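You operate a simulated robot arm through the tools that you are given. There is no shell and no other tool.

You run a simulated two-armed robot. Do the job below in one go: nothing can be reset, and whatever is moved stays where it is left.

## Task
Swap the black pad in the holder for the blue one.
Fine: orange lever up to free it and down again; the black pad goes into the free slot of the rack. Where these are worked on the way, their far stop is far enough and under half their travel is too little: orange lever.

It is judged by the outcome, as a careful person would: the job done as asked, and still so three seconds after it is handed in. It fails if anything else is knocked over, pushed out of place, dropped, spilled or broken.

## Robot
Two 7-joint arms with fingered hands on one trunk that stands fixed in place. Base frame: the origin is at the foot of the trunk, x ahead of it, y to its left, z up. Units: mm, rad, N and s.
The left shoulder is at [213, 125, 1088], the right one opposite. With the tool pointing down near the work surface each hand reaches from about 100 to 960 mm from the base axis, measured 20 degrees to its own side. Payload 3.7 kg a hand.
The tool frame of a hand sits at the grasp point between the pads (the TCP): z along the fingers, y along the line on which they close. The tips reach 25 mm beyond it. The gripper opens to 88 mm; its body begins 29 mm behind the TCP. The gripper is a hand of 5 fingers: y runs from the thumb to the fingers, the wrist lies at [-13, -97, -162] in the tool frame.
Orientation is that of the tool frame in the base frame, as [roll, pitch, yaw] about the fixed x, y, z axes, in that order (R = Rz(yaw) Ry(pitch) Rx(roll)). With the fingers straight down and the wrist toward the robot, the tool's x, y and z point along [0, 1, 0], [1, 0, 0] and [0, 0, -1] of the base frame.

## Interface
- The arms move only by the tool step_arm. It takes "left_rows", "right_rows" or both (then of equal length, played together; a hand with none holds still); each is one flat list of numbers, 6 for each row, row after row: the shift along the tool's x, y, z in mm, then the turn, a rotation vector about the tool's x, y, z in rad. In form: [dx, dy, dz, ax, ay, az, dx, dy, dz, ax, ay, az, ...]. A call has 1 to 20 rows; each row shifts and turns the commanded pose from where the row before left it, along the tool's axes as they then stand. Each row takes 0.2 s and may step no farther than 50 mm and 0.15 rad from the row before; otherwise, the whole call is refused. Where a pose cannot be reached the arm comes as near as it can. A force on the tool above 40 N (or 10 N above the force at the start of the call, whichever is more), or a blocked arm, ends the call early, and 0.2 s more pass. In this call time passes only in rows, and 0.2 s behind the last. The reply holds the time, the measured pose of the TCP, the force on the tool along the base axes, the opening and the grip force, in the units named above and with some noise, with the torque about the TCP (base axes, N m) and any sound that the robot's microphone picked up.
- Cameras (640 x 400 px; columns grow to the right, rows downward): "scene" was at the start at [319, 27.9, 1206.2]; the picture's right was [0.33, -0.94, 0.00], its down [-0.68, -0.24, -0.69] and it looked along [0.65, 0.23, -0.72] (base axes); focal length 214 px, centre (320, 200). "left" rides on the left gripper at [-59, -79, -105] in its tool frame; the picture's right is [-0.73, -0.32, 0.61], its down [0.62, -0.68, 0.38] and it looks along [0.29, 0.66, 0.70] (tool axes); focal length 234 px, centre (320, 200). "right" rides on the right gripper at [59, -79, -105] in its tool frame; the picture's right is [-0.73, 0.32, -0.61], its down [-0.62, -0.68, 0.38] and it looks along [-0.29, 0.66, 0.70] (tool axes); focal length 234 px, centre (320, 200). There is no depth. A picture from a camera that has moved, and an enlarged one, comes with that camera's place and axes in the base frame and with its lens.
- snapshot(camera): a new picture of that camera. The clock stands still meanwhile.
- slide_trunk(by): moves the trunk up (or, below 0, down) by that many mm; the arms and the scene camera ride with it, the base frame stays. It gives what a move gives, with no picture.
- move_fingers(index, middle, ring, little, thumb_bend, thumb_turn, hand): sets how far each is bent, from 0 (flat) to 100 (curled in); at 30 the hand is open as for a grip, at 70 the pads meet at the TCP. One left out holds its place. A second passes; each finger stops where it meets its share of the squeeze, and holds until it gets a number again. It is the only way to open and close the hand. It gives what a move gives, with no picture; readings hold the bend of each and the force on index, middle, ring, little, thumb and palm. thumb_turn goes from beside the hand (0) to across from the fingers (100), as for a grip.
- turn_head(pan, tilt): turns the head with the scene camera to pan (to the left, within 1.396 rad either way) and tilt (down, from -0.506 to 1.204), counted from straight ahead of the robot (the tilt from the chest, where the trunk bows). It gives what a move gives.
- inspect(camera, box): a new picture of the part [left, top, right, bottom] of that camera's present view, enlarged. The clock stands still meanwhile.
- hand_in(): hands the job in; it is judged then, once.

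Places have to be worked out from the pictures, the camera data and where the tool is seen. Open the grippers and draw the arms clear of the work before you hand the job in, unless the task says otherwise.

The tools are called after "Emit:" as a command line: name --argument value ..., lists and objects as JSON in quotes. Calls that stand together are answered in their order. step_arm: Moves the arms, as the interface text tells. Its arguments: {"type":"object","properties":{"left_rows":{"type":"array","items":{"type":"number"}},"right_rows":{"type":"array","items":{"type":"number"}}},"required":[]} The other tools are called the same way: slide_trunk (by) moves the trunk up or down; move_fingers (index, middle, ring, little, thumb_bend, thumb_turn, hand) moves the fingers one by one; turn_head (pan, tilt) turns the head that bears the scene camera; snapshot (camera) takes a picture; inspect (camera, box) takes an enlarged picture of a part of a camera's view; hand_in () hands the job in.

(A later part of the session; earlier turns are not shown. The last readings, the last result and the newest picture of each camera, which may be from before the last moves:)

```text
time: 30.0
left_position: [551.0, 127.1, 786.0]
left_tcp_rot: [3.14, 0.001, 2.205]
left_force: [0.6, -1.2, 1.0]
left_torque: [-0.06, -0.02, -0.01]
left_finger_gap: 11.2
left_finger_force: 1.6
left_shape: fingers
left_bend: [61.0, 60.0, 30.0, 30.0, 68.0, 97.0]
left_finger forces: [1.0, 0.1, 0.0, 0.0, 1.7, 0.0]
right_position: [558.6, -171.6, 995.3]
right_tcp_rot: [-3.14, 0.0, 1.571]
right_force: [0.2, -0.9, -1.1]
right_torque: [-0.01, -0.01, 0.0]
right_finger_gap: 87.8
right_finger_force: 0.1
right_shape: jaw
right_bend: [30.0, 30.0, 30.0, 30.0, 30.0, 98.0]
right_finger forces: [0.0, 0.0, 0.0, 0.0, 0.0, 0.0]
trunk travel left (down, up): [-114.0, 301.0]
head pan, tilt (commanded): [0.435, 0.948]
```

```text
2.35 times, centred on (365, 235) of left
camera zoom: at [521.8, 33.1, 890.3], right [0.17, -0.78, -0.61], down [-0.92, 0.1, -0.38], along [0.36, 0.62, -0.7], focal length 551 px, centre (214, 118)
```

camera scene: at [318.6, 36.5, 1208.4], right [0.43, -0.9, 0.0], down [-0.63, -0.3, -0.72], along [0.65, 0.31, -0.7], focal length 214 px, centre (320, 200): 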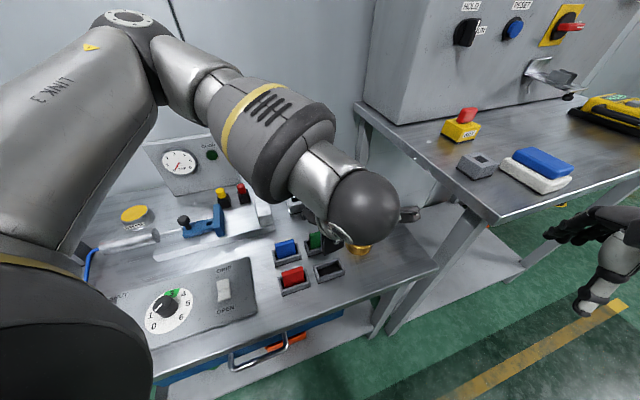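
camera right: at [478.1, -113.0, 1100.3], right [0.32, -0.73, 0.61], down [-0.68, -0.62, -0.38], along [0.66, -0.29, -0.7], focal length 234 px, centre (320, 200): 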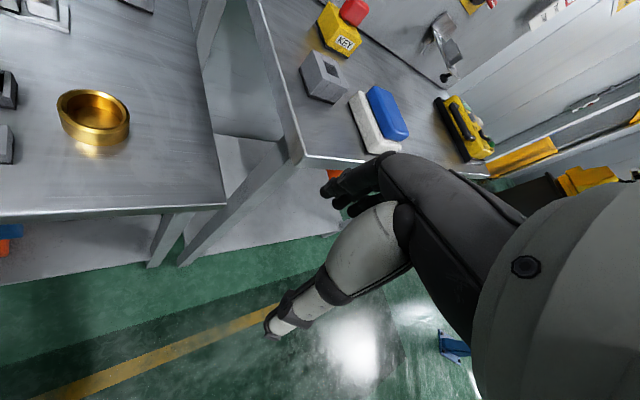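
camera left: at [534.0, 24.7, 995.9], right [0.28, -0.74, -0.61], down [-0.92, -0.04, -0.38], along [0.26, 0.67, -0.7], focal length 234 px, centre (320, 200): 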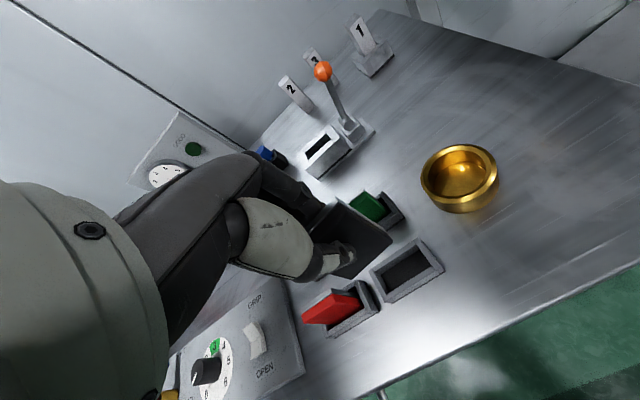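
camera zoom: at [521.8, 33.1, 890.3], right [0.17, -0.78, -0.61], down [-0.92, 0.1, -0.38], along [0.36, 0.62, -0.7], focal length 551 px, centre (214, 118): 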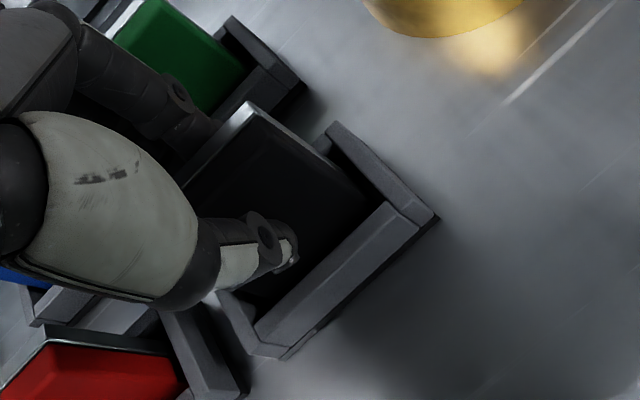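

The pad stands squarely inside the slot with the squeeze down to about 1 N. I open the pinch symmetrically.

Emit:
move_fingers --hand "left" --index 50 --thumb_bend 55 --middle 50

Emit:
inspect --camera "left" --box '[270, 150, 460, 320]'

```text
time: 31.0
left_position: [551.8, 126.9, 784.8]
left_tcp_rot: [-3.141, 0.0, 2.209]
left_force: [-0.2, 0.0, -0.4]
left_torque: [-0.02, -0.01, 0.0]
left_finger_gap: 35.7
left_finger_force: 0.2
left_shape: fingers
left_bend: [50.0, 50.0, 30.0, 30.0, 55.0, 97.0]
left_finger forces: [0.1, 0.0, 0.0, 0.0, 0.0, 0.0]
right_position: [556.1, -172.6, 995.8]
right_tcp_rot: [-3.14, 0.0, 1.572]
right_force: [-0.2, -0.7, 0.9]
right_torque: [0.02, 0.02, -0.01]
right_finger_gap: 87.8
right_finger_force: 0.0
right_shape: jaw
right_bend: [30.0, 30.0, 30.0, 30.0, 30.0, 98.0]
right_finger forces: [0.0, 0.0, 0.0, 0.0, 0.1, 0.1]
trunk travel left (down, up): [-114.0, 301.0]
head pan, tilt (commanded): [0.435, 0.948]
```

```text
2.35 times, centred on (365, 235) of left
camera zoom: at [521.9, 33.2, 890.2], right [0.17, -0.78, -0.61], down [-0.92, 0.1, -0.38], along [0.36, 0.62, -0.7], focal length 551 px, centre (214, 118)
```

zoom: 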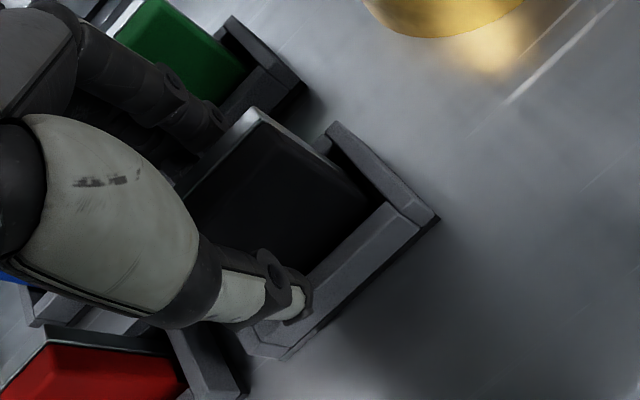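

The pad stands by itself, clear of the fingers. I raise the hand straight up.

Emit:
step_arm --left_rows '[0, 0, -10, 0, 0, 0, 0, 0, -15, 0, 0, 0, 0, 0, -15, 0, 0, 0, 0, 0, -15, 0, 0, 0, 0, 0, -15, 0, 0, 0, 0, 0, -15, 0, 0, 0, 0, 0, -15, 0, 0, 0]'

Emit:
inspect --camera "left" --box '[270, 150, 460, 320]'

Emit:
snapshot --camera "scene"

```text
time: 32.6
left_position: [548.5, 128.2, 886.5]
left_tcp_rot: [-3.142, 0.001, 2.207]
left_force: [0.6, 0.1, 0.2]
left_torque: [0.0, -0.03, -0.03]
left_finger_gap: 35.7
left_finger_force: 0.2
left_shape: fingers
left_bend: [50.0, 50.0, 30.0, 30.0, 55.0, 97.0]
left_finger forces: [0.0, 0.0, 0.0, 0.0, 0.0, 0.0]
right_position: [556.4, -172.3, 994.6]
right_tcp_rot: [-3.14, -0.001, 1.571]
right_force: [-1.3, 0.4, 1.0]
right_torque: [0.0, -0.01, 0.03]
right_finger_gap: 87.7
right_finger_force: 0.0
right_shape: jaw
right_bend: [30.0, 30.0, 30.0, 30.0, 30.0, 98.0]
right_finger forces: [0.0, 0.0, 0.0, 0.0, 0.0, 0.0]
trunk travel left (down, up): [-114.0, 301.0]
head pan, tilt (commanded): [0.435, 0.948]
```

```text
2.35 times, centred on (365, 235) of left
camera zoom: at [520.1, 33.0, 990.3], right [0.17, -0.78, -0.61], down [-0.92, 0.1, -0.38], along [0.36, 0.62, -0.7], focal length 551 px, centre (214, 118)
```

zoom: 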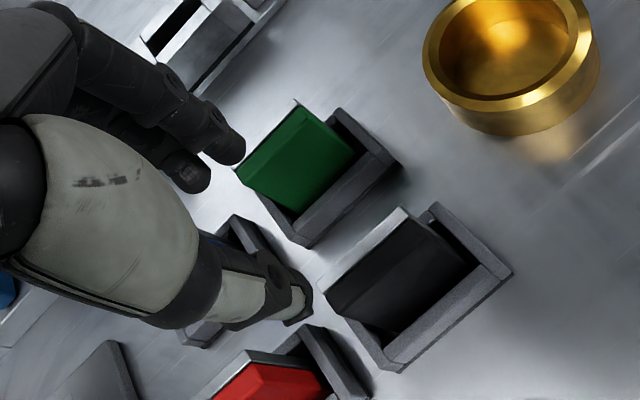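

```text
taken
camera scene: at [314.2, 41.3, 1209.3], right [0.49, -0.87, 0.0], down [-0.61, -0.34, -0.72], along [0.63, 0.35, -0.7], focal length 214 px, centre (320, 200)
```

scene: 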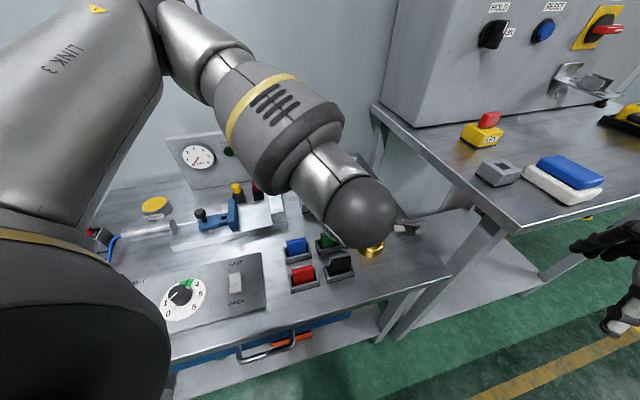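

The black pad stands well in its slot. I square the hand again and move it over the blue pad.

Emit:
step_arm --left_rows '[0, 0, 0, 0, 0, -0.15, 20.5, 19, 0, 0, 0, 0, 20.5, 19, 0, 0, 0, 0, 20.5, 19, 0, 0, 0, 0, 20.3, 19.2, 0, 0, 0, 0]'

Emit:
move_fingers --hand "left" --index 45 --thumb_bend 45 --middle 45

Emit:
snapshot --camera "left"

Emit:
inspect --camera "left" --box '[270, 160, 430, 320]'

Emit:
inspect --camera "scene" --box '[250, 200, 380, 310]'

```text
time: 33.8
left_position: [546.1, 238.3, 885.4]
left_tcp_rot: [-3.141, 0.003, 2.355]
left_force: [-0.7, 0.7, -0.5]
left_torque: [0.02, 0.01, 0.0]
left_finger_gap: 35.9
left_finger_force: 0.0
left_shape: fingers
left_bend: [50.0, 50.0, 30.0, 30.0, 55.0, 97.0]
left_finger forces: [0.0, 0.1, 0.0, 0.1, 0.0, 0.0]
right_position: [557.4, -172.1, 993.1]
right_tcp_rot: [-3.141, 0.001, 1.571]
right_force: [-0.1, -0.5, -0.2]
right_torque: [0.01, -0.03, -0.02]
right_finger_gap: 87.9
right_finger_force: 0.1
right_shape: jaw
right_bend: [30.0, 30.0, 30.0, 30.0, 30.0, 98.0]
right_finger forces: [0.1, 0.0, 0.1, 0.0, 0.0, 0.0]
trunk travel left (down, up): [-114.0, 301.0]
head pan, tilt (commanded): [0.435, 0.948]
```

```text
time: 34.8
left_position: [546.6, 238.9, 885.4]
left_tcp_rot: [3.141, 0.0, 2.356]
left_force: [-0.3, 0.3, -0.6]
left_torque: [0.03, 0.01, 0.02]
left_finger_gap: 52.2
left_finger_force: 0.1
left_shape: fingers
left_bend: [45.0, 45.0, 30.0, 30.0, 45.0, 97.0]
left_finger forces: [0.0, 0.1, 0.1, 0.0, 0.0, 0.0]
right_position: [557.1, -172.4, 993.8]
right_tcp_rot: [-3.141, 0.001, 1.571]
right_force: [-0.1, 0.2, -0.1]
right_torque: [-0.02, 0.0, 0.01]
right_finger_gap: 87.8
right_finger_force: 0.1
right_shape: jaw
right_bend: [30.0, 30.0, 30.0, 30.0, 30.0, 98.0]
right_finger forces: [0.0, 0.1, 0.1, 0.0, 0.0, 0.0]
trunk travel left (down, up): [-114.0, 301.0]
head pan, tilt (commanded): [0.435, 0.948]
```

```text
taken
camera left: at [531.9, 141.5, 990.4], right [0.29, -0.74, -0.61], down [-0.92, -0.04, -0.38], along [0.26, 0.67, -0.7], focal length 234 px, centre (320, 200)
```

left: 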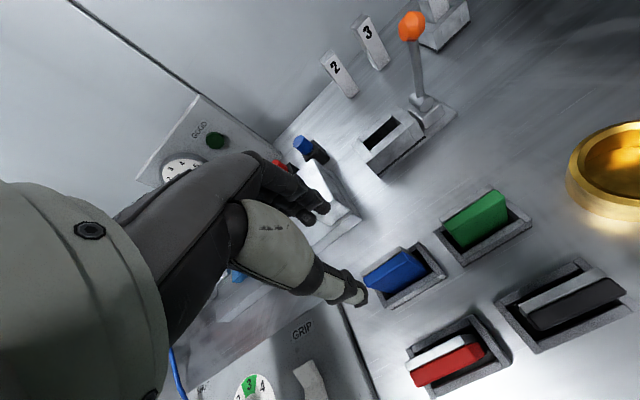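

```text
2.50 times, centred on (350, 240) of left
camera zoom: at [531.9, 141.5, 990.4], right [0.29, -0.74, -0.61], down [-0.92, -0.04, -0.38], along [0.26, 0.67, -0.7], focal length 585 px, centre (245, 100)
```

zoom: 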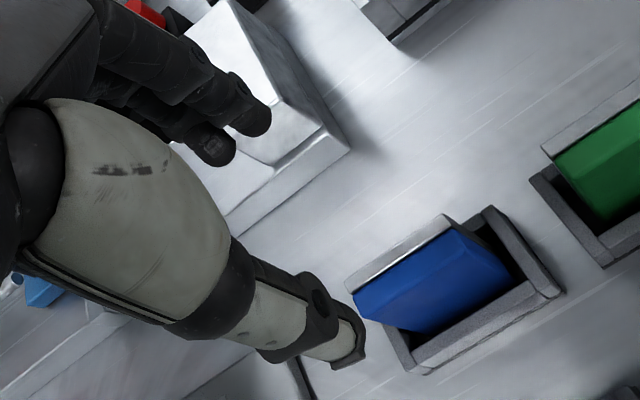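

```text
3.64 times, centred on (315, 255) of scene
camera zoom: at [308.7, 50.0, 1208.5], right [0.6, -0.8, 0.0], down [-0.56, -0.42, -0.71], along [0.57, 0.43, -0.7], focal length 780 px, centre (338, 0)
```

zoom: 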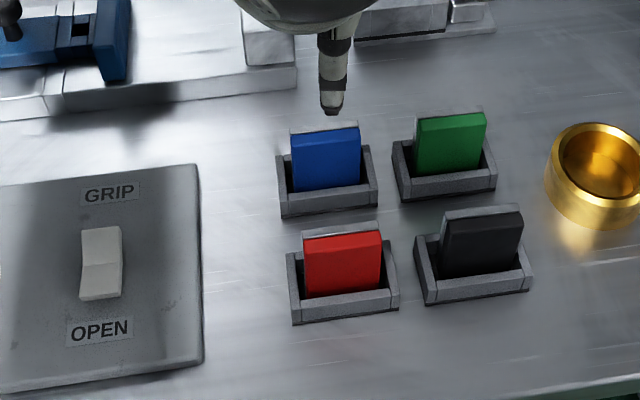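

From the close view the blue pad's centre lies 3.6 mm to the thumb side of the grasp axis, exactly where thumb and index meet, and 1.4 mm nearer in the closing direction. I descend to grip height (TCP z ≈ 788).

Emit:
step_arm --left_rows '[0, -1.4, 15, 0, 0, 0, 0, 0, 15, 0, 0, 0, 0, 0, 15, 0, 0, 0, 0, 0, 15, 0, 0, 0, 0, 0, 15, 0, 0, 0, 0, 0, 12, 0, 0, 0, 0, 0, 8, 0, 0, 0]'

Emit:
inspect --camera "left" --box '[230, 140, 420, 310]'

Emit:
inspect --camera "scene" --box '[250, 200, 380, 310]'

```text
time: 36.4
left_position: [545.9, 236.3, 790.1]
left_tcp_rot: [-3.141, 0.001, 2.358]
left_force: [0.3, 0.0, -0.3]
left_torque: [0.0, 0.0, -0.02]
left_finger_gap: 52.3
left_finger_force: 0.1
left_shape: fingers
left_bend: [45.0, 45.0, 30.0, 30.0, 45.0, 97.0]
left_finger forces: [0.0, 0.1, 0.1, 0.0, 0.0, 0.0]
right_position: [556.2, -171.9, 994.2]
right_tcp_rot: [-3.138, -0.001, 1.571]
right_force: [-0.4, 0.2, -0.1]
right_torque: [0.0, 0.01, -0.04]
right_finger_gap: 87.7
right_finger_force: 0.0
right_shape: jaw
right_bend: [30.0, 30.0, 30.0, 30.0, 30.0, 98.0]
right_finger forces: [0.0, 0.0, 0.0, 0.0, 0.0, 0.1]
trunk travel left (down, up): [-114.0, 301.0]
head pan, tilt (commanded): [0.435, 0.948]
```

```text
2.35 times, centred on (325, 225) of left
camera zoom: at [531.1, 140.0, 894.0], right [0.29, -0.74, -0.61], down [-0.92, -0.04, -0.38], along [0.26, 0.67, -0.7], focal length 551 px, centre (308, 141)
```

zoom: 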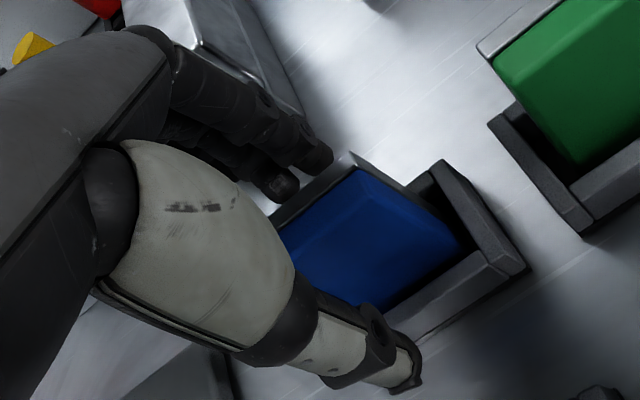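

```text
3.64 times, centred on (315, 255) of scene
camera zoom: at [317.1, 37.2, 1209.0], right [0.44, -0.9, 0.0], down [-0.62, -0.31, -0.72], along [0.65, 0.32, -0.7], focal length 780 px, centre (338, 0)
```

zoom: 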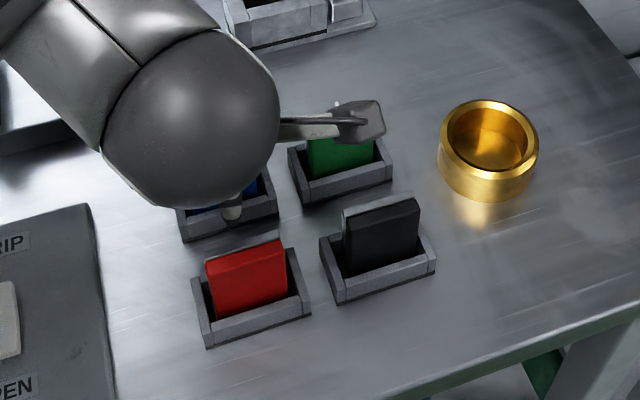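

Good alignment; I trim 1.5 mm along and 2.5 mm down, then close thumb and index lightly.

Emit:
step_arm --left_rows '[1.5, 0, 2.5, 0, 0, 0]'

Emit:
move_fingers --hand "left" --index 68 --thumb_bend 67 --middle 58

Emit:
inspect --camera "left" --box '[230, 140, 420, 310]'

```text
time: 36.8
left_position: [544.8, 238.7, 786.5]
left_tcp_rot: [-3.141, 0.0, 2.358]
left_force: [-0.3, 0.4, 0.0]
left_torque: [0.02, -0.01, -0.02]
left_finger_gap: 52.3
left_finger_force: 0.1
left_shape: fingers
left_bend: [45.0, 45.0, 30.0, 30.0, 45.0, 97.0]
left_finger forces: [0.0, 0.1, 0.1, 0.0, 0.0, 0.0]
right_position: [557.1, -171.0, 993.3]
right_tcp_rot: [-3.14, 0.002, 1.571]
right_force: [-0.4, 0.1, -0.4]
right_torque: [-0.01, 0.01, 0.03]
right_finger_gap: 87.7
right_finger_force: 0.0
right_shape: jaw
right_bend: [30.0, 30.0, 30.0, 30.0, 30.0, 98.0]
right_finger forces: [0.1, 0.1, 0.0, 0.0, 0.0, 0.0]
trunk travel left (down, up): [-114.0, 301.0]
head pan, tilt (commanded): [0.435, 0.948]
```

```text
time: 37.8
left_position: [546.0, 239.6, 786.7]
left_tcp_rot: [3.141, 0.0, 2.358]
left_force: [-0.5, 0.1, 0.5]
left_torque: [0.0, 0.0, -0.02]
left_finger_gap: 10.9
left_finger_force: 1.9
left_shape: fingers
left_bend: [64.0, 57.0, 30.0, 30.0, 64.0, 97.0]
left_finger forces: [1.7, 0.0, 0.0, 0.0, 1.9, 0.0]
right_position: [556.9, -171.0, 994.3]
right_tcp_rot: [-3.14, 0.001, 1.569]
right_force: [-0.8, -0.6, -0.3]
right_torque: [-0.03, -0.02, -0.01]
right_finger_gap: 87.6
right_finger_force: 0.0
right_shape: jaw
right_bend: [30.0, 30.0, 30.0, 30.0, 30.0, 98.0]
right_finger forces: [0.0, 0.0, 0.0, 0.0, 0.0, 0.0]
trunk travel left (down, up): [-114.0, 301.0]
head pan, tilt (commanded): [0.435, 0.948]
```

```text
2.35 times, centred on (325, 225) of left
camera zoom: at [529.9, 141.5, 891.9], right [0.29, -0.74, -0.61], down [-0.92, -0.04, -0.38], along [0.26, 0.67, -0.7], focal length 551 px, centre (308, 141)
```

zoom: 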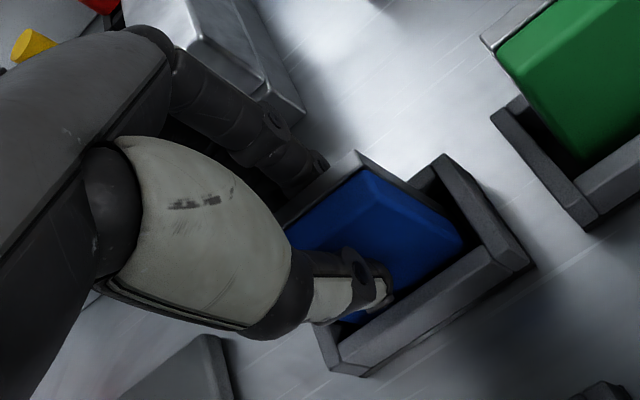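

Both touch evenly (64/64) and the pad stands straight. I firm up the squeeze with a weaker thumb setting than last time so it stays centred.

Emit:
move_fingers --hand "left" --index 84 --thumb_bend 74 --middle 63

Emit:
inspect --camera "left" --box '[230, 140, 420, 310]'

```text
time: 38.8
left_position: [544.9, 239.3, 787.5]
left_tcp_rot: [3.141, 0.0, 2.356]
left_force: [-0.3, 0.3, 0.7]
left_torque: [0.01, 0.0, 0.01]
left_finger_gap: 8.5
left_finger_force: 7.5
left_shape: fingers
left_bend: [71.0, 63.0, 30.0, 30.0, 66.0, 97.0]
left_finger forces: [7.8, 0.0, 0.1, 0.0, 7.8, 0.1]
right_position: [556.6, -171.7, 994.5]
right_tcp_rot: [-3.139, 0.001, 1.571]
right_force: [0.2, 0.1, -0.4]
right_torque: [-0.02, 0.0, 0.03]
right_finger_gap: 87.8
right_finger_force: 0.1
right_shape: jaw
right_bend: [30.0, 30.0, 30.0, 30.0, 30.0, 98.0]
right_finger forces: [0.0, 0.1, 0.1, 0.0, 0.1, 0.1]
trunk travel left (down, up): [-114.0, 301.0]
head pan, tilt (commanded): [0.435, 0.948]
```

```text
2.35 times, centred on (325, 225) of left
camera zoom: at [529.9, 141.5, 891.9], right [0.29, -0.74, -0.61], down [-0.92, -0.04, -0.38], along [0.26, 0.67, -0.7], focal length 551 px, centre (308, 141)
```

zoom: 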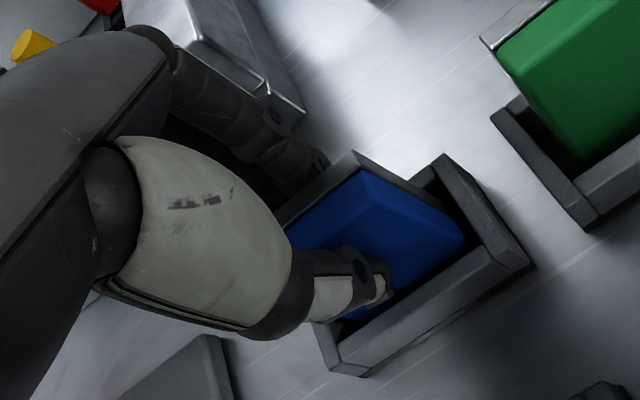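

Even 7.8 N on both sides with the pad in place. I let the middle finger just rest on it as well, then lift 15 mm and check.

Emit:
move_fingers --hand "left" --middle 67

Emit:
step_arm --left_rows '[0, 0, -5, 0, 0, 0, 0, 0, -5, 0, 0, 0, 0, 0, -5, 0, 0, 0]'

Emit:
inspect --camera "left" --box '[230, 140, 420, 310]'

```text
time: 39.8
left_position: [544.9, 238.6, 787.5]
left_tcp_rot: [3.14, 0.002, 2.357]
left_force: [-0.8, 0.3, 0.1]
left_torque: [0.0, 0.02, -0.01]
left_finger_gap: 8.7
left_finger_force: 8.5
left_shape: fingers
left_bend: [71.0, 65.0, 30.0, 30.0, 66.0, 97.0]
left_finger forces: [7.2, 1.2, 0.0, 0.0, 8.3, 0.0]
right_position: [556.7, -171.9, 993.9]
right_tcp_rot: [-3.14, -0.001, 1.569]
right_force: [0.6, 0.0, 0.4]
right_torque: [0.0, -0.04, 0.0]
right_finger_gap: 87.3
right_finger_force: 0.0
right_shape: jaw
right_bend: [30.0, 30.0, 30.0, 30.0, 30.0, 98.0]
right_finger forces: [0.1, 0.0, 0.0, 0.1, 0.0, 0.1]
trunk travel left (down, up): [-114.0, 301.0]
head pan, tilt (commanded): [0.435, 0.948]
```

```text
time: 40.6
left_position: [545.5, 238.4, 803.7]
left_tcp_rot: [3.14, -0.001, 2.355]
left_force: [0.1, 0.6, -1.1]
left_torque: [-0.01, -0.02, 0.01]
left_finger_gap: 8.7
left_finger_force: 7.8
left_shape: fingers
left_bend: [71.0, 65.0, 30.0, 30.0, 66.0, 97.0]
left_finger forces: [7.3, 1.1, 0.0, 0.0, 8.4, 0.0]
right_position: [556.4, -171.4, 994.2]
right_tcp_rot: [-3.14, 0.0, 1.57]
right_force: [0.1, -0.6, -0.4]
right_torque: [-0.01, -0.01, 0.0]
right_finger_gap: 87.9
right_finger_force: 0.0
right_shape: jaw
right_bend: [30.0, 30.0, 30.0, 30.0, 30.0, 98.0]
right_finger forces: [0.1, 0.1, 0.0, 0.0, 0.0, 0.1]
trunk travel left (down, up): [-114.0, 301.0]
head pan, tilt (commanded): [0.435, 0.948]
```

```text
2.35 times, centred on (325, 225) of left
camera zoom: at [530.5, 141.0, 908.2], right [0.29, -0.74, -0.61], down [-0.92, -0.04, -0.38], along [0.26, 0.67, -0.7], focal length 551 px, centre (308, 141)
```

zoom: 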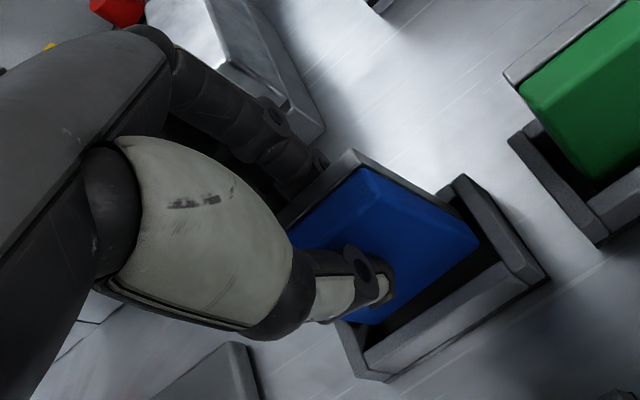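

The blue pad comes along cleanly. I lift it up to about z 895.

Emit:
step_arm --left_rows '[0, 0, -15, 0, 0, 0, 0, 0, -15, 0, 0, 0, 0, 0, -15, 0, 0, 0, 0, 0, -15, 0, 0, 0, 0, 0, -15, 0, 0, 0, 0, 0, -16, 0, 0, 0]'

Emit:
snapshot --camera "left"

Emit:
inspect --camera "left" --box '[270, 170, 410, 300]'

Emit:
inspect --camera "scene" --box '[260, 160, 390, 290]'

```text
time: 42.0
left_position: [544.7, 238.9, 893.5]
left_tcp_rot: [-3.141, 0.001, 2.357]
left_force: [-0.5, -0.2, -0.7]
left_torque: [0.03, 0.0, 0.05]
left_finger_gap: 8.4
left_finger_force: 8.2
left_shape: fingers
left_bend: [71.0, 65.0, 30.0, 30.0, 66.0, 97.0]
left_finger forces: [7.2, 1.0, 0.0, 0.0, 8.3, 0.0]
right_position: [556.8, -172.6, 994.8]
right_tcp_rot: [-3.139, 0.0, 1.572]
right_force: [0.1, -0.2, 0.4]
right_torque: [0.0, -0.02, 0.02]
right_finger_gap: 87.7
right_finger_force: 0.0
right_shape: jaw
right_bend: [30.0, 30.0, 30.0, 30.0, 30.0, 98.0]
right_finger forces: [0.1, 0.0, 0.0, 0.0, 0.1, 0.0]
trunk travel left (down, up): [-114.0, 301.0]
head pan, tilt (commanded): [0.435, 0.948]
```

```text
taken
camera left: at [529.9, 141.6, 997.9], right [0.29, -0.74, -0.61], down [-0.92, -0.04, -0.38], along [0.26, 0.67, -0.7], focal length 234 px, centre (320, 200)
```

left: 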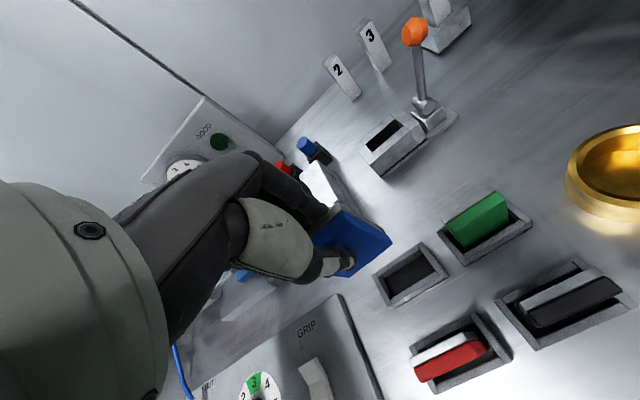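

```text
3.08 times, centred on (340, 235) of left
camera zoom: at [529.9, 141.6, 997.9], right [0.29, -0.74, -0.61], down [-0.92, -0.04, -0.38], along [0.26, 0.67, -0.7], focal length 720 px, centre (258, 92)
```

zoom: 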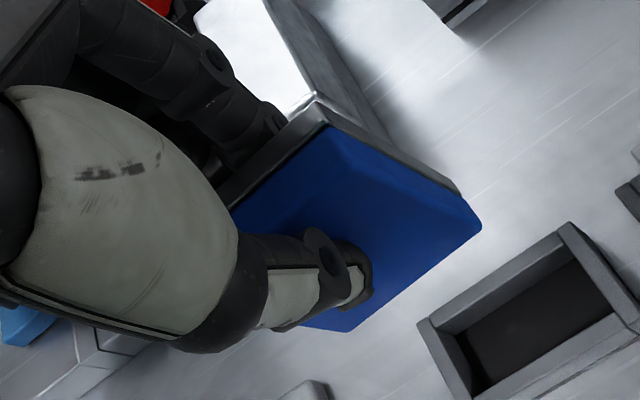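

```text
3.08 times, centred on (325, 225) of scene
camera zoom: at [308.8, 49.6, 1208.9], right [0.59, -0.8, 0.0], down [-0.56, -0.41, -0.72], along [0.58, 0.42, -0.7], focal length 660 px, centre (305, 123)
```

zoom: 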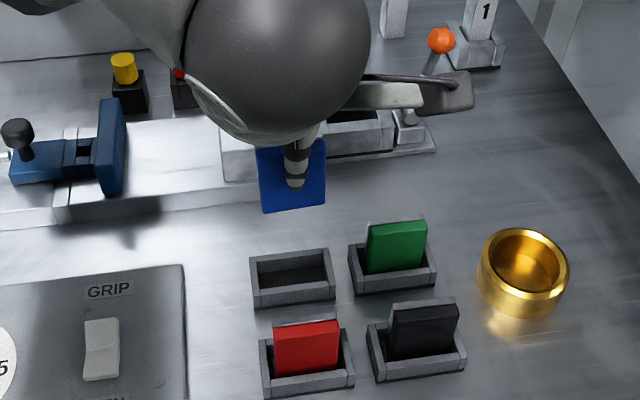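

The blue pad is held clear. I zoom both cameras on it to measure its offset, yaw and tilt in the grip before going to the holder.

Emit:
inspect --camera "scene" --box '[305, 200, 340, 235]'

Emit:
inspect --camera "left" --box '[320, 185, 380, 245]'

```text
11.43 times, centred on (322, 218) of scene
camera zoom: at [308.8, 49.6, 1208.9], right [0.59, -0.8, 0.0], down [-0.56, -0.41, -0.72], along [0.58, 0.42, -0.7], focal length 2452 px, centre (291, 0)
```

zoom: 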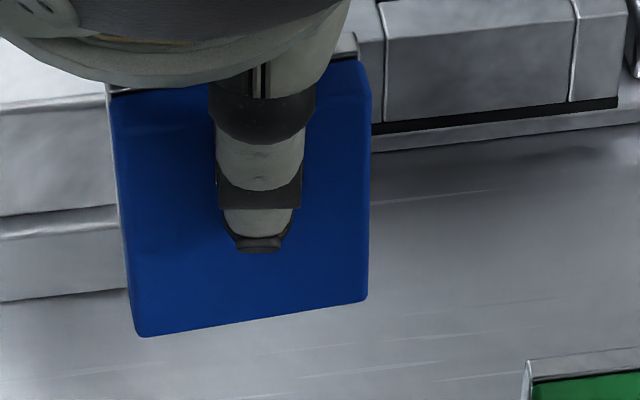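

```text
6.67 times, centred on (350, 215) of left
camera zoom: at [529.9, 141.6, 997.9], right [0.29, -0.74, -0.61], down [-0.92, -0.04, -0.38], along [0.26, 0.67, -0.7], focal length 1561 px, centre (120, 100)
```

zoom: 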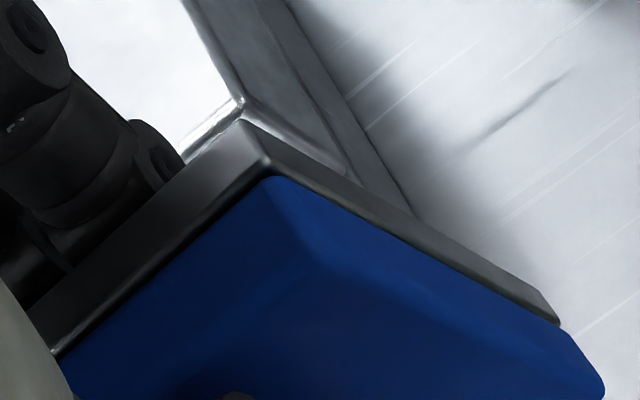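

By triangulation the blue pad's bottom is about 58 mm below the grasp point (pad ≈ 60 mm tall), nearly upright, yawed about 3.5°. I carry it over the holder at this height and correct that yaw.

Emit:
step_arm --left_rows '[-9.64, 19.3, 0, 0, 0, 0, -9.64, 19.3, 0, 0, 0, 0, -9.64, 19.3, 0, 0, 0, 0, -9.64, 19.3, 0, 0, 0, 0, -9.64, 19.3, 0, 0, 0, 0, -9.64, 19.3, 0, 0, 0, 0, -9.64, 19.3, 0, 0, 0, 0, -9.64, 19.3, 0, 0, 0, 0, 0, 0, 0, 0, 0, 0.06]'

Emit:
snapshot --camera "left"

Emit:
inspect --camera "left" --box '[300, 180, 460, 320]'

Emit:
inspect --camera "scene" --box '[280, 120, 370, 220]'

```text
time: 44.0
left_position: [708.2, 292.7, 892.0]
left_tcp_rot: [-3.14, -0.001, 2.298]
left_force: [-0.7, 0.1, -0.6]
left_torque: [0.01, -0.01, 0.01]
left_finger_gap: 8.8
left_finger_force: 7.7
left_shape: fingers
left_bend: [71.0, 66.0, 30.0, 30.0, 66.0, 97.0]
left_finger forces: [7.2, 1.0, 0.1, 0.0, 8.2, 0.0]
right_position: [556.5, -172.0, 994.4]
right_tcp_rot: [-3.139, 0.001, 1.572]
right_force: [0.0, 0.3, 0.2]
right_torque: [0.02, -0.01, -0.01]
right_finger_gap: 87.5
right_finger_force: 0.0
right_shape: jaw
right_bend: [30.0, 30.0, 30.0, 30.0, 30.0, 98.0]
right_finger forces: [0.0, 0.0, 0.1, 0.0, 0.0, 0.0]
trunk travel left (down, up): [-114.0, 301.0]
head pan, tilt (commanded): [0.435, 0.948]
```

```text
taken
camera left: at [687.9, 197.7, 997.2], right [0.24, -0.76, -0.61], down [-0.92, 0.01, -0.38], along [0.3, 0.65, -0.7], focal length 234 px, centre (320, 200)
```

left: 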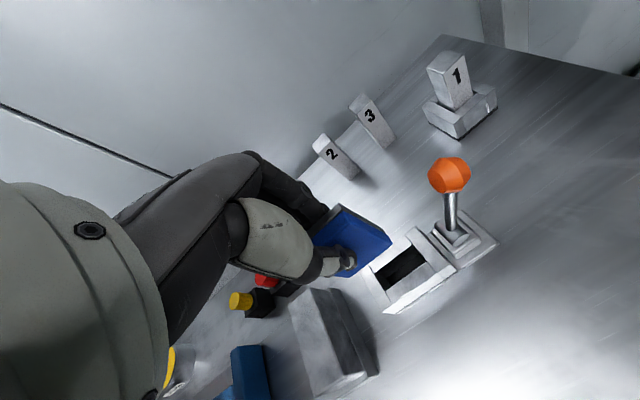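

```text
2.86 times, centred on (380, 250) of left
camera zoom: at [687.9, 197.7, 997.2], right [0.24, -0.76, -0.61], down [-0.92, 0.01, -0.38], along [0.3, 0.65, -0.7], focal length 669 px, centre (149, 57)
```

zoom: 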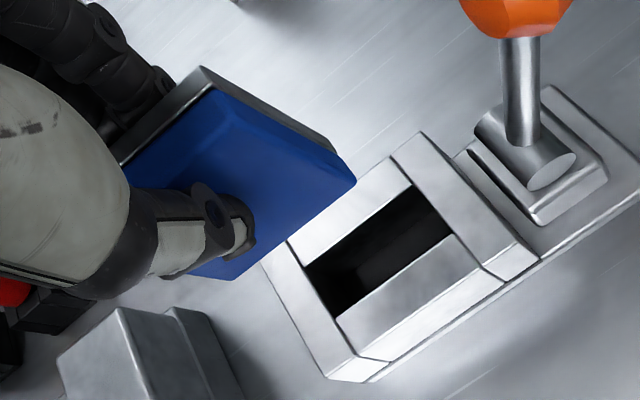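

```text
4.00 times, centred on (325, 170) of scene
camera zoom: at [310.9, 47.5, 1208.8], right [0.56, -0.83, 0.0], down [-0.57, -0.39, -0.72], along [0.59, 0.41, -0.7], focal length 858 px, centre (300, 320)
```

zoom: 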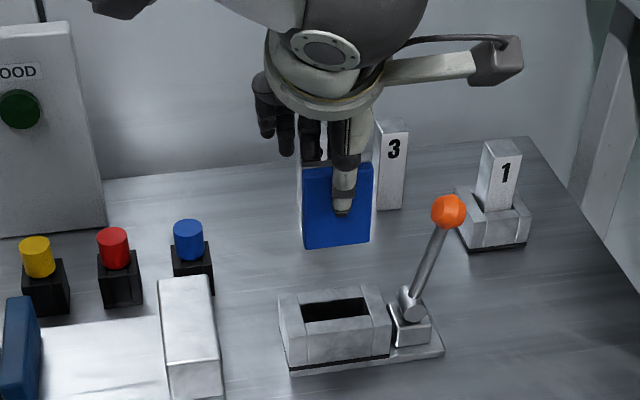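

The pad appears over the slot and parallel to it, about 2 mm short along the lever direction. I take a sharper scene view of the slot and pad to confirm heights.

Emit:
inspect --camera "scene" --box '[318, 185, 353, 215]'

Emit:
inspect --camera "scene" --box '[318, 155, 353, 185]'

Emit:
inspect --camera "left" --box '[365, 215, 430, 275]'

```text
13.33 times, centred on (336, 200) of scene
camera zoom: at [310.9, 47.5, 1208.8], right [0.56, -0.83, 0.0], down [-0.57, -0.39, -0.72], along [0.59, 0.41, -0.7], focal length 2860 px, centre (113, 200)
```

zoom: 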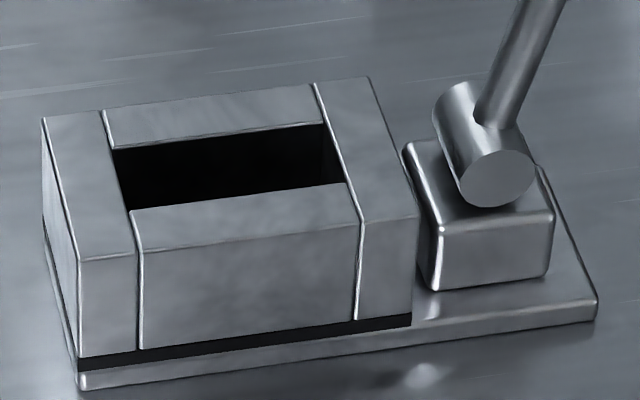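

```text
13.33 times, centred on (336, 170) of scene
camera zoom: at [310.9, 47.5, 1208.8], right [0.56, -0.83, 0.0], down [-0.57, -0.39, -0.72], along [0.59, 0.41, -0.7], focal length 2860 px, centre (113, 600)
```

zoom: 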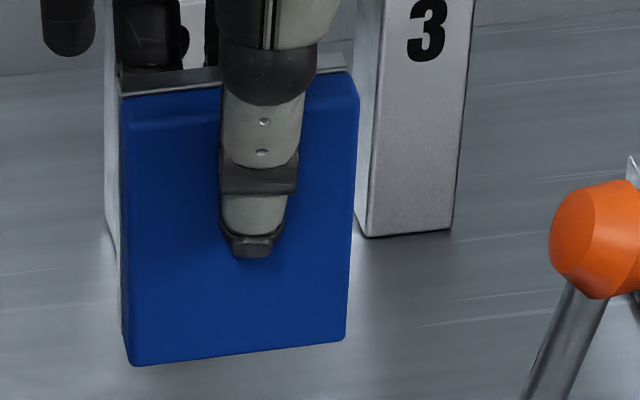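

```text
6.67 times, centred on (398, 245) of left
camera zoom: at [687.9, 197.7, 997.2], right [0.24, -0.76, -0.61], down [-0.92, 0.01, -0.38], along [0.3, 0.65, -0.7], focal length 1561 px, centre (-197, -100)
```

zoom: 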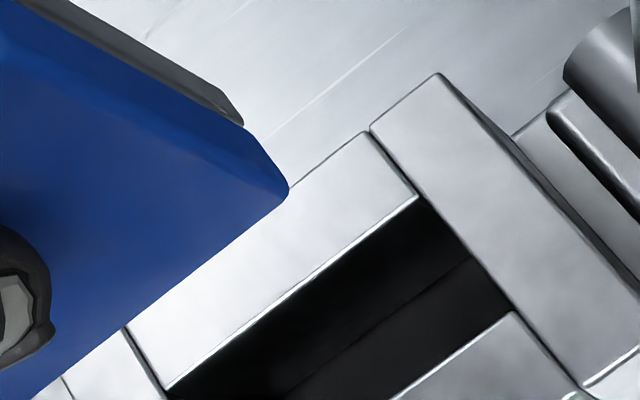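

Triangulated: slot centre at tool (−7.5, +2.2) mm and wall top z 766; pad bottom centre at tool (−5.9, +0.6). I shift by (−1.6, +1.6) and lower until the pad is a few mm above the holder.

Emit:
step_arm --left_rows '[-1.6, 1.6, 0, 0, 0, 0, 0, 0, 15, 0, 0, 0, 0, 0, 15, 0, 0, 0, 0, 0, 15, 0, 0, 0, 0, 0, 10, 0, 0, 0, 0, 0, 6, 0, 0, 0]'

Emit:
inspect --camera "left" --box '[300, 180, 430, 290]'

Emit:
inspect --camera "scene" --box '[315, 160, 360, 215]'

```text
time: 45.4
left_position: [711.1, 293.7, 830.3]
left_tcp_rot: [-3.138, 0.0, 2.295]
left_force: [0.3, -0.1, -1.0]
left_torque: [0.0, -0.02, 0.02]
left_finger_gap: 8.4
left_finger_force: 7.3
left_shape: fingers
left_bend: [71.0, 66.0, 30.0, 30.0, 66.0, 97.0]
left_finger forces: [7.2, 1.0, 0.0, 0.1, 8.2, 0.0]
right_position: [556.7, -171.8, 993.6]
right_tcp_rot: [-3.138, 0.001, 1.573]
right_force: [0.3, 0.5, -0.3]
right_torque: [0.01, -0.05, -0.01]
right_finger_gap: 87.9
right_finger_force: 0.2
right_shape: jaw
right_bend: [30.0, 30.0, 30.0, 30.0, 30.0, 98.0]
right_finger forces: [0.0, 0.0, 0.0, 0.1, 0.1, 0.0]
trunk travel left (down, up): [-114.0, 301.0]
head pan, tilt (commanded): [0.435, 0.948]
```

```text
3.64 times, centred on (365, 235) of left
camera zoom: at [689.4, 197.7, 935.2], right [0.24, -0.76, -0.61], down [-0.92, 0.01, -0.38], along [0.3, 0.65, -0.7], focal length 852 px, centre (156, 73)
```

zoom: 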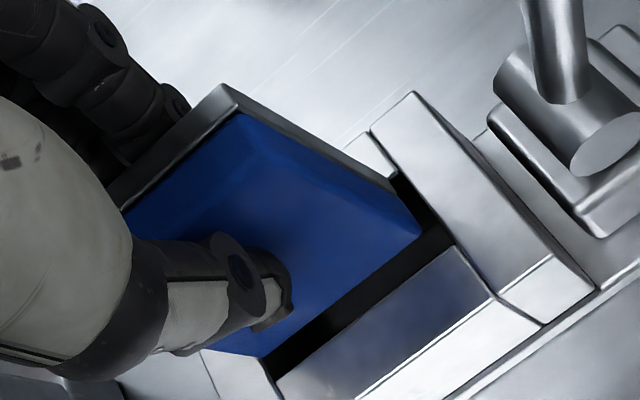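

```text
7.27 times, centred on (338, 188) of scene
camera zoom: at [315.4, 40.6, 1208.8], right [0.48, -0.88, 0.0], down [-0.61, -0.33, -0.72], along [0.63, 0.34, -0.7], focal length 1560 px, centre (193, 291)
```

zoom: 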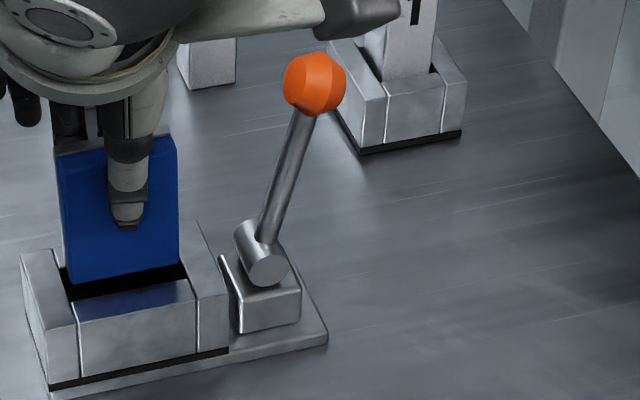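

The pad's lower edge lies inside the slot opening with roughly 1.5–3 mm all round. I lower gently in small steps and watch the force.

Emit:
step_arm --left_rows '[-0.4, 0.3, 4, 0, 0, 0, 0, 0, 4, 0, 0, 0, 0, 0, 4, 0, 0, 0, 0, 0, 3, 0, 0, 0]'

Emit:
inspect --camera "left" --box '[300, 180, 430, 290]'

Emit:
inspect --camera "scene" --box '[300, 160, 360, 220]'

```text
time: 46.4
left_position: [711.2, 293.6, 817.7]
left_tcp_rot: [-3.14, 0.0, 2.297]
left_force: [-0.5, -0.1, -1.2]
left_torque: [0.02, 0.03, 0.0]
left_finger_gap: 8.8
left_finger_force: 8.1
left_shape: fingers
left_bend: [71.0, 66.0, 30.0, 30.0, 66.0, 97.0]
left_finger forces: [7.2, 1.0, 0.0, 0.0, 8.2, 0.0]
right_position: [558.0, -171.9, 993.6]
right_tcp_rot: [-3.139, 0.001, 1.571]
right_force: [0.2, 0.3, -0.2]
right_torque: [0.05, -0.01, 0.03]
right_finger_gap: 87.7
right_finger_force: 0.0
right_shape: jaw
right_bend: [30.0, 30.0, 30.0, 30.0, 30.0, 98.0]
right_finger forces: [0.0, 0.0, 0.1, 0.0, 0.0, 0.0]
trunk travel left (down, up): [-114.0, 301.0]
head pan, tilt (commanded): [0.435, 0.948]
```

```text
3.64 times, centred on (365, 235) of left
camera zoom: at [690.4, 197.0, 922.2], right [0.24, -0.76, -0.61], down [-0.92, 0.01, -0.38], along [0.3, 0.65, -0.7], focal length 852 px, centre (156, 73)
```

zoom: 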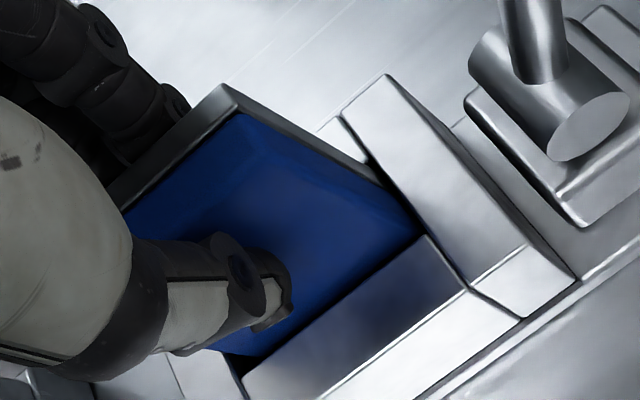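

```text
6.67 times, centred on (330, 190) of scene
camera zoom: at [316.2, 38.9, 1209.0], right [0.46, -0.89, 0.0], down [-0.62, -0.32, -0.72], along [0.64, 0.33, -0.7], focal length 1430 px, centre (253, 267)
```

zoom: 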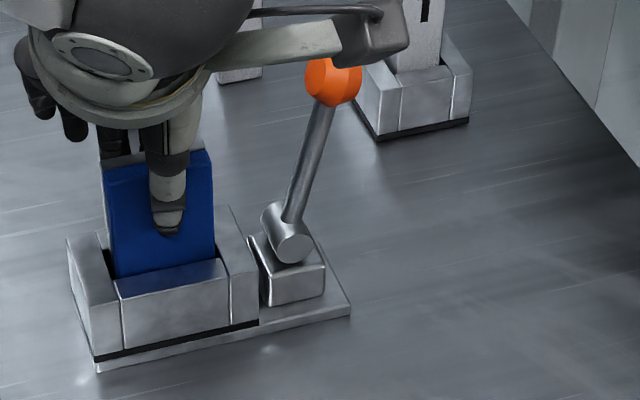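

The pad has entered the slot without resistance. I continue down in small steps.

Emit:
step_arm --left_rows '[0, 0, 3, 0, 0, 0, 0, 0, 3, 0, 0, 0, 0, 0, 3, 0, 0, 0, 0, 0, 3, 0, 0, 0]'

Emit:
inspect --camera "left" --box '[300, 170, 430, 280]'

```text
time: 47.4
left_position: [710.7, 294.8, 806.1]
left_tcp_rot: [3.141, 0.0, 2.296]
left_force: [0.1, -0.1, -0.5]
left_torque: [0.02, 0.03, 0.0]
left_finger_gap: 8.5
left_finger_force: 8.0
left_shape: fingers
left_bend: [71.0, 66.0, 30.0, 30.0, 66.0, 97.0]
left_finger forces: [7.2, 1.0, 0.1, 0.0, 8.3, 0.0]
right_position: [557.5, -171.4, 995.3]
right_tcp_rot: [-3.138, 0.003, 1.572]
right_force: [0.0, 0.5, 0.3]
right_torque: [-0.01, -0.03, -0.01]
right_finger_gap: 87.6
right_finger_force: 0.1
right_shape: jaw
right_bend: [30.0, 30.0, 30.0, 30.0, 30.0, 98.0]
right_finger forces: [0.1, 0.0, 0.0, 0.0, 0.0, 0.1]
trunk travel left (down, up): [-114.0, 301.0]
head pan, tilt (commanded): [0.435, 0.948]
```

```text
3.64 times, centred on (365, 225) of left
camera zoom: at [690.3, 197.6, 910.6], right [0.24, -0.76, -0.61], down [-0.92, 0.01, -0.38], along [0.3, 0.65, -0.7], focal length 852 px, centre (156, 109)
```

zoom: 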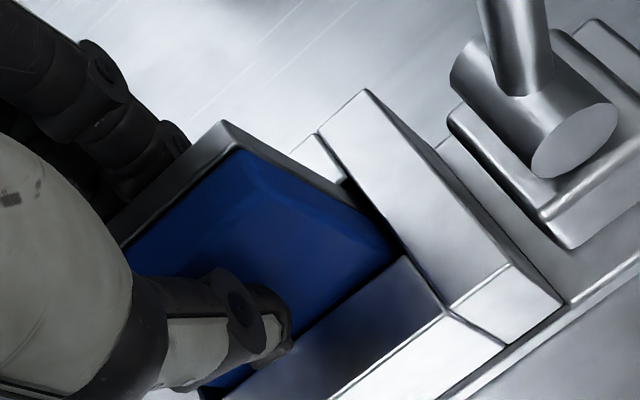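

Still free. I go on toward the expected seat at TCP z ≈ 794.

Emit:
step_arm --left_rows '[0, 0, 3, 0, 0, 0, 0, 0, 3, 0, 0, 0, 0, 0, 2.5, 0, 0, 0]'

Emit:
step_arm --left_rows '[0, 0, 1.5, 0, 0, 0]'

Emit:
step_arm --left_rows '[0, 0, 1.5, 0, 0, 0]'

```text
time: 48.2
left_position: [711.5, 291.6, 798.0]
left_tcp_rot: [-3.141, 0.0, 2.296]
left_force: [-0.9, 0.2, -1.3]
left_torque: [-0.03, -0.02, 0.01]
left_finger_gap: 8.7
left_finger_force: 8.3
left_shape: fingers
left_bend: [71.0, 66.0, 30.0, 30.0, 66.0, 97.0]
left_finger forces: [7.2, 1.0, 0.0, 0.0, 8.3, 0.0]
right_position: [556.2, -172.3, 994.1]
right_tcp_rot: [-3.14, 0.002, 1.572]
right_force: [-0.3, 0.2, -0.7]
right_torque: [-0.02, 0.0, 0.01]
right_finger_gap: 87.8
right_finger_force: 0.0
right_shape: jaw
right_bend: [30.0, 30.0, 30.0, 30.0, 30.0, 98.0]
right_finger forces: [0.1, 0.1, 0.1, 0.0, 0.1, 0.1]
trunk travel left (down, up): [-114.0, 301.0]
head pan, tilt (commanded): [0.435, 0.948]
```

```text
time: 48.6
left_position: [711.3, 292.9, 795.2]
left_tcp_rot: [-3.141, 0.0, 2.297]
left_force: [-0.3, -0.3, -0.8]
left_torque: [0.01, -0.01, 0.0]
left_finger_gap: 8.6
left_finger_force: 7.9
left_shape: fingers
left_bend: [71.0, 66.0, 30.0, 30.0, 66.0, 97.0]
left_finger forces: [7.2, 1.0, 0.1, 0.0, 8.3, 0.0]
right_position: [555.8, -171.3, 994.1]
right_tcp_rot: [-3.14, 0.001, 1.571]
right_force: [0.4, 0.8, 0.7]
right_torque: [0.01, 0.03, -0.01]
right_finger_gap: 87.5
right_finger_force: 0.2
right_shape: jaw
right_bend: [30.0, 30.0, 30.0, 30.0, 30.0, 98.0]
right_finger forces: [0.0, 0.0, 0.0, 0.1, 0.0, 0.0]
trunk travel left (down, up): [-114.0, 301.0]
head pan, tilt (commanded): [0.435, 0.948]
```

```text
time: 49.0
left_position: [712.4, 292.6, 794.7]
left_tcp_rot: [-3.141, 0.0, 2.297]
left_force: [0.3, -0.6, -1.9]
left_torque: [0.03, 0.0, 0.04]
left_finger_gap: 8.5
left_finger_force: 8.1
left_shape: fingers
left_bend: [71.0, 66.0, 30.0, 30.0, 66.0, 97.0]
left_finger forces: [7.2, 1.0, 0.0, 0.1, 8.4, 0.0]
right_position: [557.2, -172.7, 993.7]
right_tcp_rot: [-3.141, 0.0, 1.569]
right_force: [0.5, 0.1, -1.0]
right_torque: [0.02, 0.03, 0.02]
right_finger_gap: 87.7
right_finger_force: 0.2
right_shape: jaw
right_bend: [30.0, 30.0, 30.0, 30.0, 30.0, 98.0]
right_finger forces: [0.0, 0.0, 0.0, 0.0, 0.0, 0.1]
trunk travel left (down, up): [-114.0, 301.0]
head pan, tilt (commanded): [0.435, 0.948]
```

No contact yet; I continue in 1.2 mm steps, minding that the fingertips stay above the holder walls.

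Emit:
step_arm --left_rows '[0, 0, 1.2, 0, 0, 0]'

Emit:
step_arm --left_rows '[0, 0, 1.0, 0, 0, 0]'

Emit:
inspect --camera "left" --box '[290, 160, 430, 290]'

Emit:
inspect --camera "scene" --box '[300, 165, 350, 215]'

```text
time: 49.4
left_position: [711.9, 292.6, 792.1]
left_tcp_rot: [-3.141, 0.001, 2.298]
left_force: [1.0, -1.5, 1.5]
left_torque: [-0.02, -0.04, -0.02]
left_finger_gap: 8.8
left_finger_force: 8.9
left_shape: fingers
left_bend: [71.0, 66.0, 30.0, 30.0, 66.0, 97.0]
left_finger forces: [7.5, 1.1, 0.0, 0.0, 8.2, 0.1]
right_position: [557.5, -171.9, 996.1]
right_tcp_rot: [-3.14, 0.001, 1.571]
right_force: [-0.1, 0.1, 0.3]
right_torque: [-0.02, 0.01, 0.02]
right_finger_gap: 87.5
right_finger_force: 0.1
right_shape: jaw
right_bend: [30.0, 30.0, 30.0, 30.0, 30.0, 98.0]
right_finger forces: [0.1, 0.0, 0.0, 0.0, 0.1, 0.0]
trunk travel left (down, up): [-114.0, 301.0]
head pan, tilt (commanded): [0.435, 0.948]
```

```text
time: 49.8
left_position: [710.8, 291.9, 792.5]
left_tcp_rot: [3.14, 0.003, 2.295]
left_force: [0.6, -0.4, 3.4]
left_torque: [-0.04, -0.02, 0.03]
left_finger_gap: 8.7
left_finger_force: 9.2
left_shape: fingers
left_bend: [71.0, 66.0, 30.0, 30.0, 66.0, 97.0]
left_finger forces: [8.0, 1.2, 0.0, 0.1, 8.1, 0.0]
right_position: [556.2, -171.9, 994.8]
right_tcp_rot: [-3.14, 0.0, 1.57]
right_force: [-0.3, -0.9, 0.0]
right_torque: [0.01, 0.02, 0.0]
right_finger_gap: 87.4
right_finger_force: 0.0
right_shape: jaw
right_bend: [30.0, 30.0, 30.0, 30.0, 30.0, 98.0]
right_finger forces: [0.1, 0.0, 0.1, 0.1, 0.1, 0.1]
trunk travel left (down, up): [-114.0, 301.0]
head pan, tilt (commanded): [0.435, 0.948]
```

```text
3.08 times, centred on (360, 225) of left
camera zoom: at [690.6, 196.9, 897.6], right [0.24, -0.76, -0.61], down [-0.92, 0.01, -0.38], along [0.3, 0.65, -0.7], focal length 720 px, centre (197, 123)
```

zoom: 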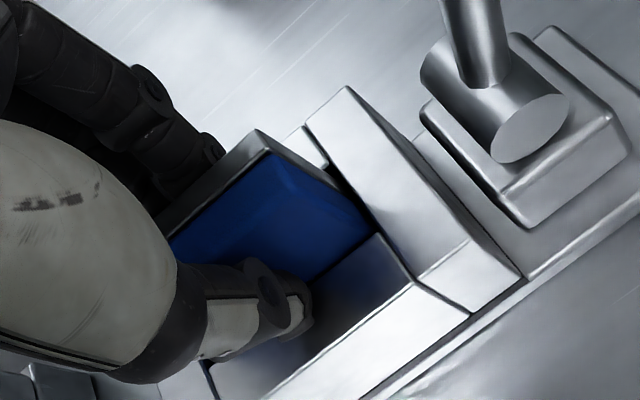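

```text
8.00 times, centred on (325, 190) of scene
camera zoom: at [317.3, 35.4, 1209.2], right [0.42, -0.91, 0.0], down [-0.63, -0.29, -0.72], along [0.65, 0.3, -0.7], focal length 1716 px, centre (280, 280)
```

zoom: 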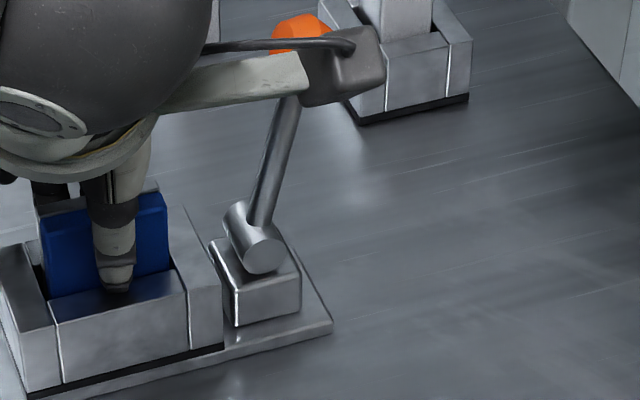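

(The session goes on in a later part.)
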